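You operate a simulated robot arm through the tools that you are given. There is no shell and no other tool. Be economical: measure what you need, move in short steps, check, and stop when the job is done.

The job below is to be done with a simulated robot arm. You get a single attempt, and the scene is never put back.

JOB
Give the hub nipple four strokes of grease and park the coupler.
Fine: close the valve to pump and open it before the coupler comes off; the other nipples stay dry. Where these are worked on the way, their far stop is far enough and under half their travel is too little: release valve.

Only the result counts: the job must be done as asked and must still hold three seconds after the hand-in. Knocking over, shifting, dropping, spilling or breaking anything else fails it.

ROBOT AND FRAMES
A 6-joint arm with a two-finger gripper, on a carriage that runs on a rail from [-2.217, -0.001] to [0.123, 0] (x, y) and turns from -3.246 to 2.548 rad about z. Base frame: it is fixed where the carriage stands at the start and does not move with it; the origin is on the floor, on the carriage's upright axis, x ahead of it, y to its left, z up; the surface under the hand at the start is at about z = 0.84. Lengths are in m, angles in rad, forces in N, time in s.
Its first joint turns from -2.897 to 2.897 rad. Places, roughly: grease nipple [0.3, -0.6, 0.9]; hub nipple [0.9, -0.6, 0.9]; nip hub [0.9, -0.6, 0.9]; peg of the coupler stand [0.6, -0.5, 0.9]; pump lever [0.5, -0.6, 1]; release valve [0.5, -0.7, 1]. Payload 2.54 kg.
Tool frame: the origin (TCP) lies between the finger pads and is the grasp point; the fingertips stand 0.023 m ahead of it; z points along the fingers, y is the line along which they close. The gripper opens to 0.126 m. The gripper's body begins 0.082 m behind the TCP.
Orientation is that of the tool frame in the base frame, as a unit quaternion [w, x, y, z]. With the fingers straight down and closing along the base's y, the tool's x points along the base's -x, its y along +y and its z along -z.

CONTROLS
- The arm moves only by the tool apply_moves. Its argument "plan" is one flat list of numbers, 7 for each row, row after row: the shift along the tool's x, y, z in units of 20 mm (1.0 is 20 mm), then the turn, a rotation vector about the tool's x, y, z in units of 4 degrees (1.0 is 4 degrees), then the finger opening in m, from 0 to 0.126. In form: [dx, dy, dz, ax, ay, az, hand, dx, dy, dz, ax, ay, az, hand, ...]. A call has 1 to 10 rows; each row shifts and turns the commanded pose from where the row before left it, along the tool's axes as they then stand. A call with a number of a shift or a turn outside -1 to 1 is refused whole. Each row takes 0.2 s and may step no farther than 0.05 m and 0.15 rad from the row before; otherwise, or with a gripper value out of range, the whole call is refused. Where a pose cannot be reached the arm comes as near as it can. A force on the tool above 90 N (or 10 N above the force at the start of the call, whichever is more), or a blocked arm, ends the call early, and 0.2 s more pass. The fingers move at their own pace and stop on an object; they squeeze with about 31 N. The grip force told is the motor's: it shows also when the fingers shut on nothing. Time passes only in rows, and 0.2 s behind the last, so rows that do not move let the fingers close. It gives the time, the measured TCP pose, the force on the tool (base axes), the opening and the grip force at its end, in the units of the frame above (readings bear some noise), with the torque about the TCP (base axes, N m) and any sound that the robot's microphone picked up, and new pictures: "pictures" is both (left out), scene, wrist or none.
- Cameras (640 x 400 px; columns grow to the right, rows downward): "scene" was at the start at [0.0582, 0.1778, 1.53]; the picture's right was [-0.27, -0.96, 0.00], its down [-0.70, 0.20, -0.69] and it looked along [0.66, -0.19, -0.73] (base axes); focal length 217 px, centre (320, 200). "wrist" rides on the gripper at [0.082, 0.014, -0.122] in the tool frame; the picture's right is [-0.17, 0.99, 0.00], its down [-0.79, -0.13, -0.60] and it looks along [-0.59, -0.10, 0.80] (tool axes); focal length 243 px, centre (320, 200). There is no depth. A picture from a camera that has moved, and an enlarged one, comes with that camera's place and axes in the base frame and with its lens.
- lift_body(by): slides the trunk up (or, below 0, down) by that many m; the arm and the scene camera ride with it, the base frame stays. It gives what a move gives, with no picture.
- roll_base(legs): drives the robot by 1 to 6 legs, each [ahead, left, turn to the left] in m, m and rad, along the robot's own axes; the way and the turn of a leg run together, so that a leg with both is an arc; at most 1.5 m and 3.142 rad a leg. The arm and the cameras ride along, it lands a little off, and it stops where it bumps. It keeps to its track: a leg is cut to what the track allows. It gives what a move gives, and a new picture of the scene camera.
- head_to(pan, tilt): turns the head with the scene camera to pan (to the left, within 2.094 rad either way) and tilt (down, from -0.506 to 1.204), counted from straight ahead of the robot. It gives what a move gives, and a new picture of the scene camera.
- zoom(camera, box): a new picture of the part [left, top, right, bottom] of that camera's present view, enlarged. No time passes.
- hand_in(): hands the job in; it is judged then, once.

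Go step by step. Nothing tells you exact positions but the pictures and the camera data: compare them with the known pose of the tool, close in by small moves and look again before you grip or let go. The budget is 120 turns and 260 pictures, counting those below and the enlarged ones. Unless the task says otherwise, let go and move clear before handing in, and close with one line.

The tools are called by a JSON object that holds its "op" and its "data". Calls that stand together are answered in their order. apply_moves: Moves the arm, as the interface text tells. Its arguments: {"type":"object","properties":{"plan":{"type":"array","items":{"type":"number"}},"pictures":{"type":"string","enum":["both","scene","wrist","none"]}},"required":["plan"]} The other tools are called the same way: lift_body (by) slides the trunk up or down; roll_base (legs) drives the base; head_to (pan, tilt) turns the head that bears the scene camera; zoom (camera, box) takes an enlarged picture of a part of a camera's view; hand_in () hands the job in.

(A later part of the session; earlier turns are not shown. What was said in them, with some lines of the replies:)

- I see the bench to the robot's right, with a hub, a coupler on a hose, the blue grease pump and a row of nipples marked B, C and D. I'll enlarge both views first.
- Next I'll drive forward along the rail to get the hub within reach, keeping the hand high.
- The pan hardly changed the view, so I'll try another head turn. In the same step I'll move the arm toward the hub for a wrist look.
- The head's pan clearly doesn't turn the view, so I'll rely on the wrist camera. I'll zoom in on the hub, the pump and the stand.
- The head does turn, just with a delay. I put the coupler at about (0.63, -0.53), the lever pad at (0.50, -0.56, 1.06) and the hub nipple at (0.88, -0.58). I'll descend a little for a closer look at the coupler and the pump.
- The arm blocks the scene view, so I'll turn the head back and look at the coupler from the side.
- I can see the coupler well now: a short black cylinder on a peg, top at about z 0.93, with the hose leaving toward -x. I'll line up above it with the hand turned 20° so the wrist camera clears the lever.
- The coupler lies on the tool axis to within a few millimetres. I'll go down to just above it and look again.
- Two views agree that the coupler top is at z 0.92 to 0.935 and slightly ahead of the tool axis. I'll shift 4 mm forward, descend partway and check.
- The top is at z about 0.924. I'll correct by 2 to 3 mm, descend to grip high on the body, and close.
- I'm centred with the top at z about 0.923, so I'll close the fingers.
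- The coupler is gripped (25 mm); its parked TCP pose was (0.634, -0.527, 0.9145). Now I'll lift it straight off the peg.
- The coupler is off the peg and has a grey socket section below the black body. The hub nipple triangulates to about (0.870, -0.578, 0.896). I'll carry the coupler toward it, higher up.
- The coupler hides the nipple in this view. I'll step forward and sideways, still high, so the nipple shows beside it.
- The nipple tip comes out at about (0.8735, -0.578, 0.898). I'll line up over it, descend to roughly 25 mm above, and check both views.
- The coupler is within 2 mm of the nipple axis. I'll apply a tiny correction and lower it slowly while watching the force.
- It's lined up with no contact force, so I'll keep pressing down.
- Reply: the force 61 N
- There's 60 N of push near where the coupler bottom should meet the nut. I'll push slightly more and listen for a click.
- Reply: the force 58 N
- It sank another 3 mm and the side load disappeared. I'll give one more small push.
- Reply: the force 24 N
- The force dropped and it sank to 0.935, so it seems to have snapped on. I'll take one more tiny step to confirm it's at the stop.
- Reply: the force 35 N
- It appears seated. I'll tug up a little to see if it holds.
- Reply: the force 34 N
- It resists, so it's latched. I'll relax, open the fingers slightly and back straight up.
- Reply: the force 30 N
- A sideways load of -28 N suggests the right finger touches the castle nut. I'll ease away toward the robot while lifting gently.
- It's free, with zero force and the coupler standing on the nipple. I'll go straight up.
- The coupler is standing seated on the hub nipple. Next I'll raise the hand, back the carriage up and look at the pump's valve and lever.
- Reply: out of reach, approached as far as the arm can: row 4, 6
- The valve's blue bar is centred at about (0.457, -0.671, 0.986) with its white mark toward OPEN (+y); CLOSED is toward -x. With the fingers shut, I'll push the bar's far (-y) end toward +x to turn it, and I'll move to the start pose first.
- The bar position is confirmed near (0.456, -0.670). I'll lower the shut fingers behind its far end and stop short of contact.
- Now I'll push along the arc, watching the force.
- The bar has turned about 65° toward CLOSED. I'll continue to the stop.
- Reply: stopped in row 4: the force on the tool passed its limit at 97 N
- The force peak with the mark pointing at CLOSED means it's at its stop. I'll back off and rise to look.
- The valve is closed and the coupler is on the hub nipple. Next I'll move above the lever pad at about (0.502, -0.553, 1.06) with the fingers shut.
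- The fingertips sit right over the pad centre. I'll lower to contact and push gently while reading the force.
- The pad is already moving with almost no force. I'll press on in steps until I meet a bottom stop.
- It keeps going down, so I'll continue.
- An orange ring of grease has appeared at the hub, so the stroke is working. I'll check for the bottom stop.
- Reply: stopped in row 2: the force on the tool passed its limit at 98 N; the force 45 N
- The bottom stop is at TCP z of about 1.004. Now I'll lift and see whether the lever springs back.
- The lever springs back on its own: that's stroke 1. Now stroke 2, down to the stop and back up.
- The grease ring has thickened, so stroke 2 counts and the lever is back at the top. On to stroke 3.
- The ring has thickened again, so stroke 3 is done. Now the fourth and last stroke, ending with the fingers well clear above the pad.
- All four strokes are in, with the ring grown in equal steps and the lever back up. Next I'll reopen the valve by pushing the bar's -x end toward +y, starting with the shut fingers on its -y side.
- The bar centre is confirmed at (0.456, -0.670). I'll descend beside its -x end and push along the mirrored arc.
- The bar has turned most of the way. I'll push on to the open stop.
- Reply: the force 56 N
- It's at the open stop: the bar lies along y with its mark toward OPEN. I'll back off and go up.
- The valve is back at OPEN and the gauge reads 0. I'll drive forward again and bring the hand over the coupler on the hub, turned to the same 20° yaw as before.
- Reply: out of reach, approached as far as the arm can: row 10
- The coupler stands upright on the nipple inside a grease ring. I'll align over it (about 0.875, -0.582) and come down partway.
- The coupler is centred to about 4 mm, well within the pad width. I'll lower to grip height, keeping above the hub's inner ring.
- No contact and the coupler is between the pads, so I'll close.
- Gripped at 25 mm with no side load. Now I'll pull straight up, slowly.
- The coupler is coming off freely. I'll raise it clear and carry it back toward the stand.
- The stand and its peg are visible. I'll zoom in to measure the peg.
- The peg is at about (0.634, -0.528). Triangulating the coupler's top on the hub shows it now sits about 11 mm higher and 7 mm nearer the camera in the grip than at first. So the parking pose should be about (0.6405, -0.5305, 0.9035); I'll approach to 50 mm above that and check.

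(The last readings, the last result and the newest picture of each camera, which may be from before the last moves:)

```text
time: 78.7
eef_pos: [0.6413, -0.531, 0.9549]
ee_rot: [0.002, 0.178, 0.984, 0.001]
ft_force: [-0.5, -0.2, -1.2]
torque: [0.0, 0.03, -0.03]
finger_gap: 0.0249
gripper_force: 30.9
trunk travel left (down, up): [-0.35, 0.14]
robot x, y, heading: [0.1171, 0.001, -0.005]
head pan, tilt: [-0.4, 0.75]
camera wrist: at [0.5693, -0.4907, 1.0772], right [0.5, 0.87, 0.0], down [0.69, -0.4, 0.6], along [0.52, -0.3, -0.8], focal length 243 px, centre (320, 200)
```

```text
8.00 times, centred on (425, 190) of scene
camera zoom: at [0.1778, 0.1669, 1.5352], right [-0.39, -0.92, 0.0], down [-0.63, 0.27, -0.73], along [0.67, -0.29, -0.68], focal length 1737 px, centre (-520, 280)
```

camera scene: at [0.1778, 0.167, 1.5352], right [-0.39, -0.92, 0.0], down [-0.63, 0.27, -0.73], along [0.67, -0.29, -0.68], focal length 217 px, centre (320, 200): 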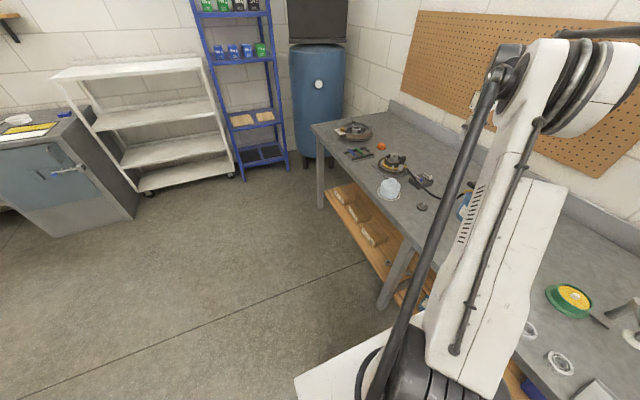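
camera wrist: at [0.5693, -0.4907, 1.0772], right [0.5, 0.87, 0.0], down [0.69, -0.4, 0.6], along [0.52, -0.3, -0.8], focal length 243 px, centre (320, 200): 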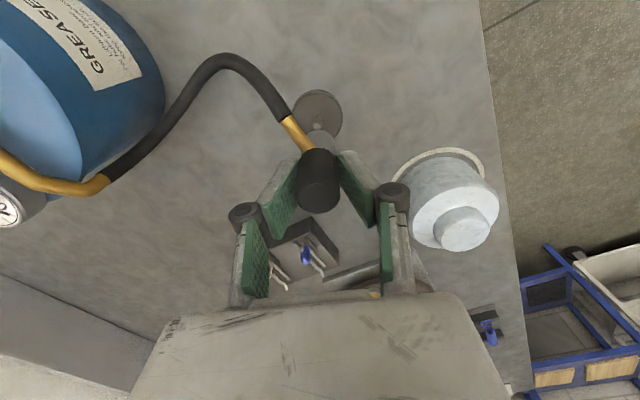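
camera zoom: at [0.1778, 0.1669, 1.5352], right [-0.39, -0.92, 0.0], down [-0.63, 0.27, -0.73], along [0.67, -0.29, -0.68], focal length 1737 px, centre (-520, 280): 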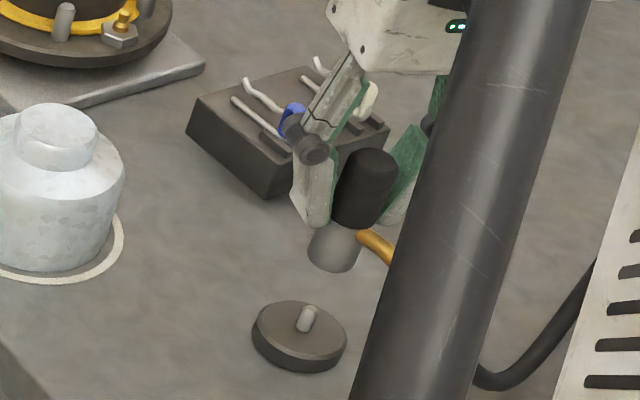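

The peg lies at the coupler's axis to within about 1 mm. I'll lower it slowly.

{"op": "apply_moves", "data": {"plan": [0, 0, 0.6, 0, 0, 0, 0.0, 0, 0, 0.5, 0, 0, 0, 0.0, 0, 0, 0.4, 0, 0, 0, 0.0, 0, 0, 0.4, 0, 0, 0, 0.0], "pictures": "none"}}

{"op": "zoom", "data": {"camera": "wrist", "box": [250, 80, 390, 180]}}

{"op": "zoom", "data": {"camera": "scene", "box": [395, 165, 455, 215]}}

```text
time: 79.7
eef_pos: [0.6423, -0.5308, 0.917]
ee_rot: [0.001, 0.178, 0.984, 0.001]
ft_force: [-0.5, -0.3, -1.9]
torque: [-0.01, 0.02, 0.0]
finger_gap: 0.025
gripper_force: 31.2
trunk travel left (down, up): [-0.35, 0.14]
robot x, y, heading: [0.1181, 0.0014, 0.001]
head pan, tilt: [-0.4, 0.75]
```

```text
4.00 times, centred on (320, 130) of wrist
camera zoom: at [0.5695, -0.4905, 1.04], right [0.5, 0.87, 0.0], down [0.69, -0.4, 0.6], along [0.52, -0.3, -0.8], focal length 970 px, centre (320, 480)
```

zoom: 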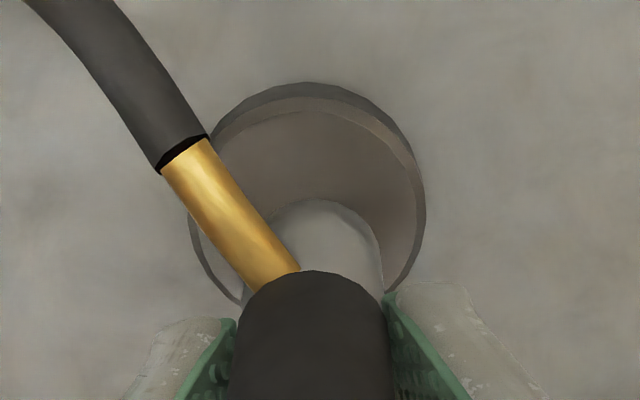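

```text
8.00 times, centred on (425, 190) of scene
camera zoom: at [0.1777, 0.1671, 1.5352], right [-0.39, -0.92, 0.0], down [-0.63, 0.27, -0.73], along [0.67, -0.29, -0.68], focal length 1737 px, centre (-520, 280)
```

zoom: 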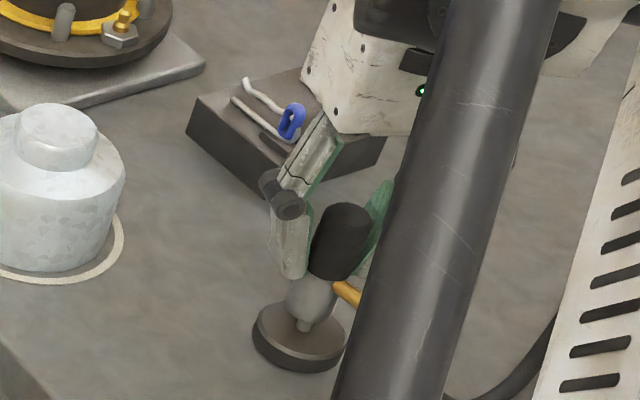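

It's just about to go over the peg, with no contact force. I'll lower it the rest of the way gently.

{"op": "apply_moves", "data": {"plan": [0, 0, 0.2, 0, 0, 0, 0.0, 0, 0, 0.2, 0, 0, 0, 0.0, 0, 0, 0.15, 0, 0, 0, 0.0], "pictures": "none"}}

{"op": "zoom", "data": {"camera": "scene", "box": [395, 165, 455, 215]}}

```text
time: 80.5
eef_pos: [0.6409, -0.5296, 0.9056]
ee_rot: [0.002, 0.178, 0.984, 0.001]
ft_force: [-0.1, 0.1, -2.4]
torque: [-0.02, 0.01, -0.02]
finger_gap: 0.0251
gripper_force: 30.5
trunk travel left (down, up): [-0.35, 0.14]
robot x, y, heading: [0.1192, 0.0005, -0.002]
head pan, tilt: [-0.4, 0.75]
```

```text
8.00 times, centred on (425, 190) of scene
camera zoom: at [0.1777, 0.167, 1.5352], right [-0.39, -0.92, 0.0], down [-0.63, 0.27, -0.73], along [0.67, -0.29, -0.68], focal length 1737 px, centre (-520, 280)
```

zoom: 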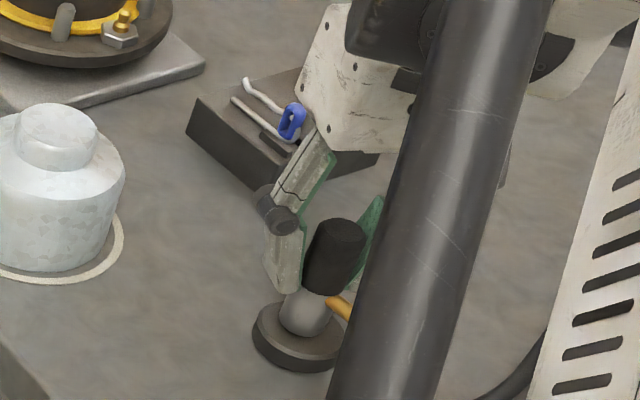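

It's nearly seated, so I'll feel for the bottom.

{"op": "apply_moves", "data": {"plan": [0, 0, 0.1, 0, 0, 0, 0.0, 0, 0, 0.1, 0, 0, 0, 0.0, 0, 0, 0.1, 0, 0, 0, 0.0], "pictures": "none"}}

{"op": "zoom", "data": {"camera": "scene", "box": [395, 165, 455, 215]}}

```text
time: 81.3
eef_pos: [0.6412, -0.5286, 0.9023]
ee_rot: [0.003, 0.178, 0.984, 0.0]
ft_force: [4.5, -5.0, 27.1]
torque: [-0.05, 0.07, 0.01]
finger_gap: 0.0254
gripper_force: 31.2
trunk travel left (down, up): [-0.35, 0.14]
robot x, y, heading: [0.1221, 0.0009, -0.003]
head pan, tilt: [-0.4, 0.75]
```

```text
8.00 times, centred on (425, 190) of scene
camera zoom: at [0.1766, 0.1682, 1.5354], right [-0.39, -0.92, 0.0], down [-0.63, 0.27, -0.73], along [0.67, -0.29, -0.68], focal length 1737 px, centre (-520, 280)
```

zoom: 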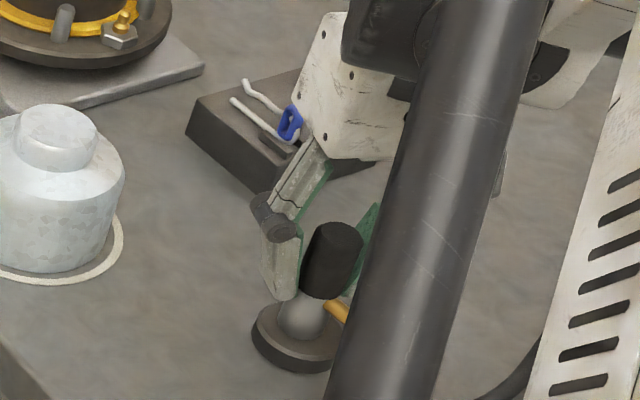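

Contact came at z 0.902, as predicted for the parked height, and the image matches the original. I'll relax and release.

{"op": "apply_moves", "data": {"plan": [0, 0, -0.15, 0, 0, 0, 0.0, 0, 0, 0, 0, 0, 0, 0.04, 0, 0, 0, 0, 0, 0, 0.06, 0, 0, 0, 0, 0, 0, 0.07], "pictures": "wrist"}}

{"op": "zoom", "data": {"camera": "scene", "box": [395, 165, 455, 215]}}

```text
time: 82.3
eef_pos: [0.6423, -0.529, 0.9043]
ee_rot: [0.003, 0.178, 0.984, 0.0]
ft_force: [-0.3, -0.2, -0.1]
torque: [0.01, 0.01, 0.01]
finger_gap: 0.0699
gripper_force: 0.0
trunk travel left (down, up): [-0.35, 0.14]
robot x, y, heading: [0.1198, 0.0019, -0.001]
head pan, tilt: [-0.4, 0.75]
camera wrist: at [0.5694, -0.4906, 1.0262], right [0.5, 0.87, 0.0], down [0.69, -0.4, 0.6], along [0.52, -0.3, -0.8], focal length 243 px, centre (320, 200)
```

wrist: 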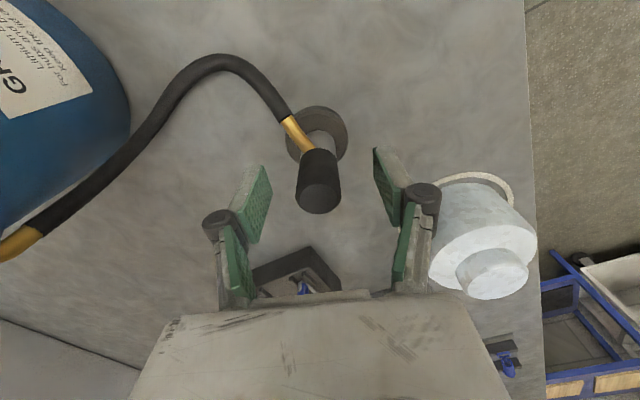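

```text
8.00 times, centred on (425, 190) of scene
camera zoom: at [0.1776, 0.1671, 1.5351], right [-0.39, -0.92, 0.0], down [-0.63, 0.27, -0.73], along [0.67, -0.29, -0.68], focal length 1737 px, centre (-520, 280)
```

zoom: 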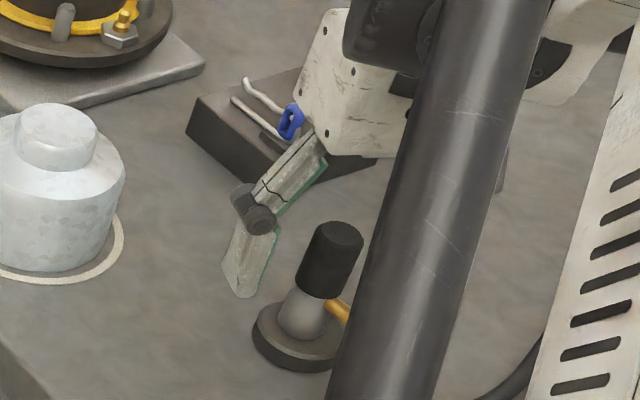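

The coupler stands on its own on the peg. I'll back straight up and take a last look.

{"op": "apply_moves", "data": {"plan": [0, 0, -0.5, 0, 0, 0, 0.07, 0, 0, -1, 0, 0, 0, 0.07, 0, 0, -1, 0, 0, 0, 0.07, 0, 0, -1, 0, 0, 0, 0.07, 0, 0, -1, 0, 0, 0, 0.07, 0, 0, -1, 0, 0, 0, 0.07, 0, 0, -1, 0, 0, 0, 0.07, 0, 0, -1, 0, 0, 0, 0.07, 0, 0, -1, 0, 0, 0, 0.07, 0, 0, -1, 0, 0, 0, 0.07], "pictures": "wrist"}}

{"op": "zoom", "data": {"camera": "scene", "box": [360, 125, 480, 215]}}

{"op": "zoom", "data": {"camera": "wrist", "box": [40, 0, 400, 200]}}

```text
time: 84.5
eef_pos: [0.642, -0.5306, 1.0941]
ee_rot: [0.001, 0.178, 0.984, 0.001]
ft_force: [0.4, -0.9, 0.0]
torque: [-0.01, -0.02, 0.0]
finger_gap: 0.07
gripper_force: 0.0
trunk travel left (down, up): [-0.35, 0.14]
robot x, y, heading: [0.1172, -0.0002, -0.005]
head pan, tilt: [-0.4, 0.75]
camera wrist: at [0.5695, -0.4914, 1.2165], right [0.5, 0.87, 0.0], down [0.69, -0.4, 0.6], along [0.52, -0.3, -0.8], focal length 243 px, centre (320, 200)
```

wrist: 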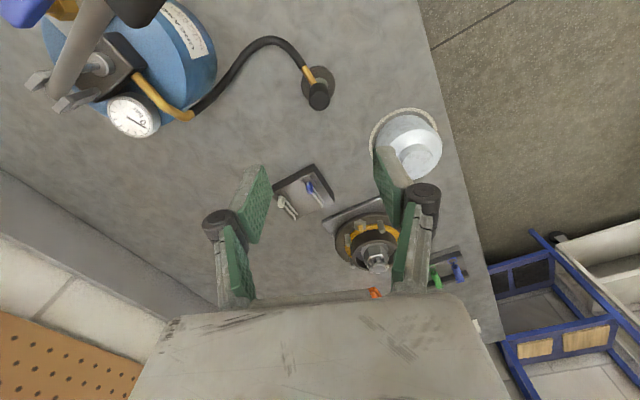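

```text
4.44 times, centred on (420, 170) of scene
camera zoom: at [0.1776, 0.1672, 1.5352], right [-0.39, -0.92, 0.0], down [-0.63, 0.27, -0.73], along [0.67, -0.29, -0.68], focal length 965 px, centre (-124, 333)
```

zoom: 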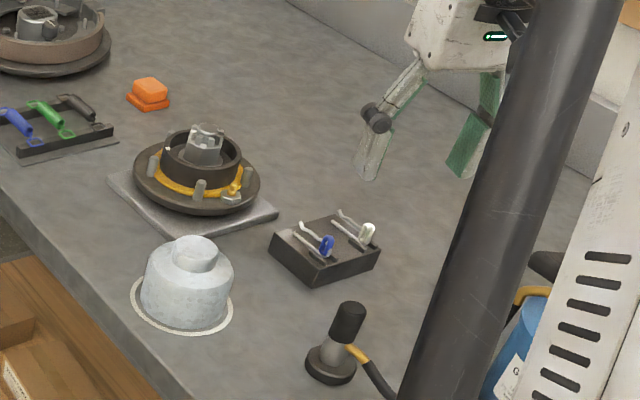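

```text
1.78 times, centred on (220, 100) of wrist
camera zoom: at [0.5695, -0.4914, 1.2165], right [0.5, 0.87, 0.0], down [0.69, -0.4, 0.6], along [0.52, -0.3, -0.8], focal length 431 px, centre (498, 378)
```

zoom: 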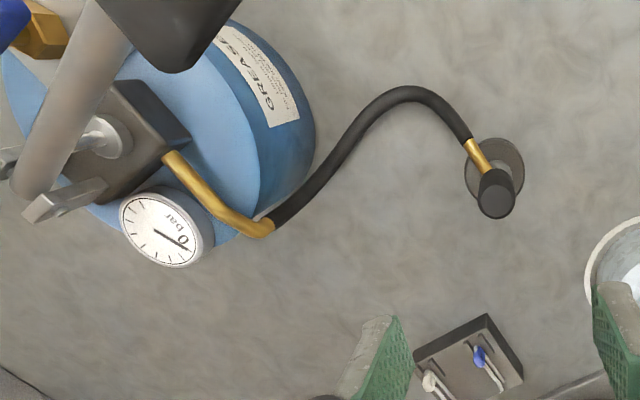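

The coupler is parked on its peg, the hub shows the grease ring, the gauge reads 0 and the arm is clear. I'm handing in.

{"op": "hand_in", "data": {}}

```text
The job is handed in.
```

The hub nipple got four full strokes of grease with the valve closed. I opened the valve before taking the coupler off, and the coupler is parked back on its peg. The other nipples were never touched.
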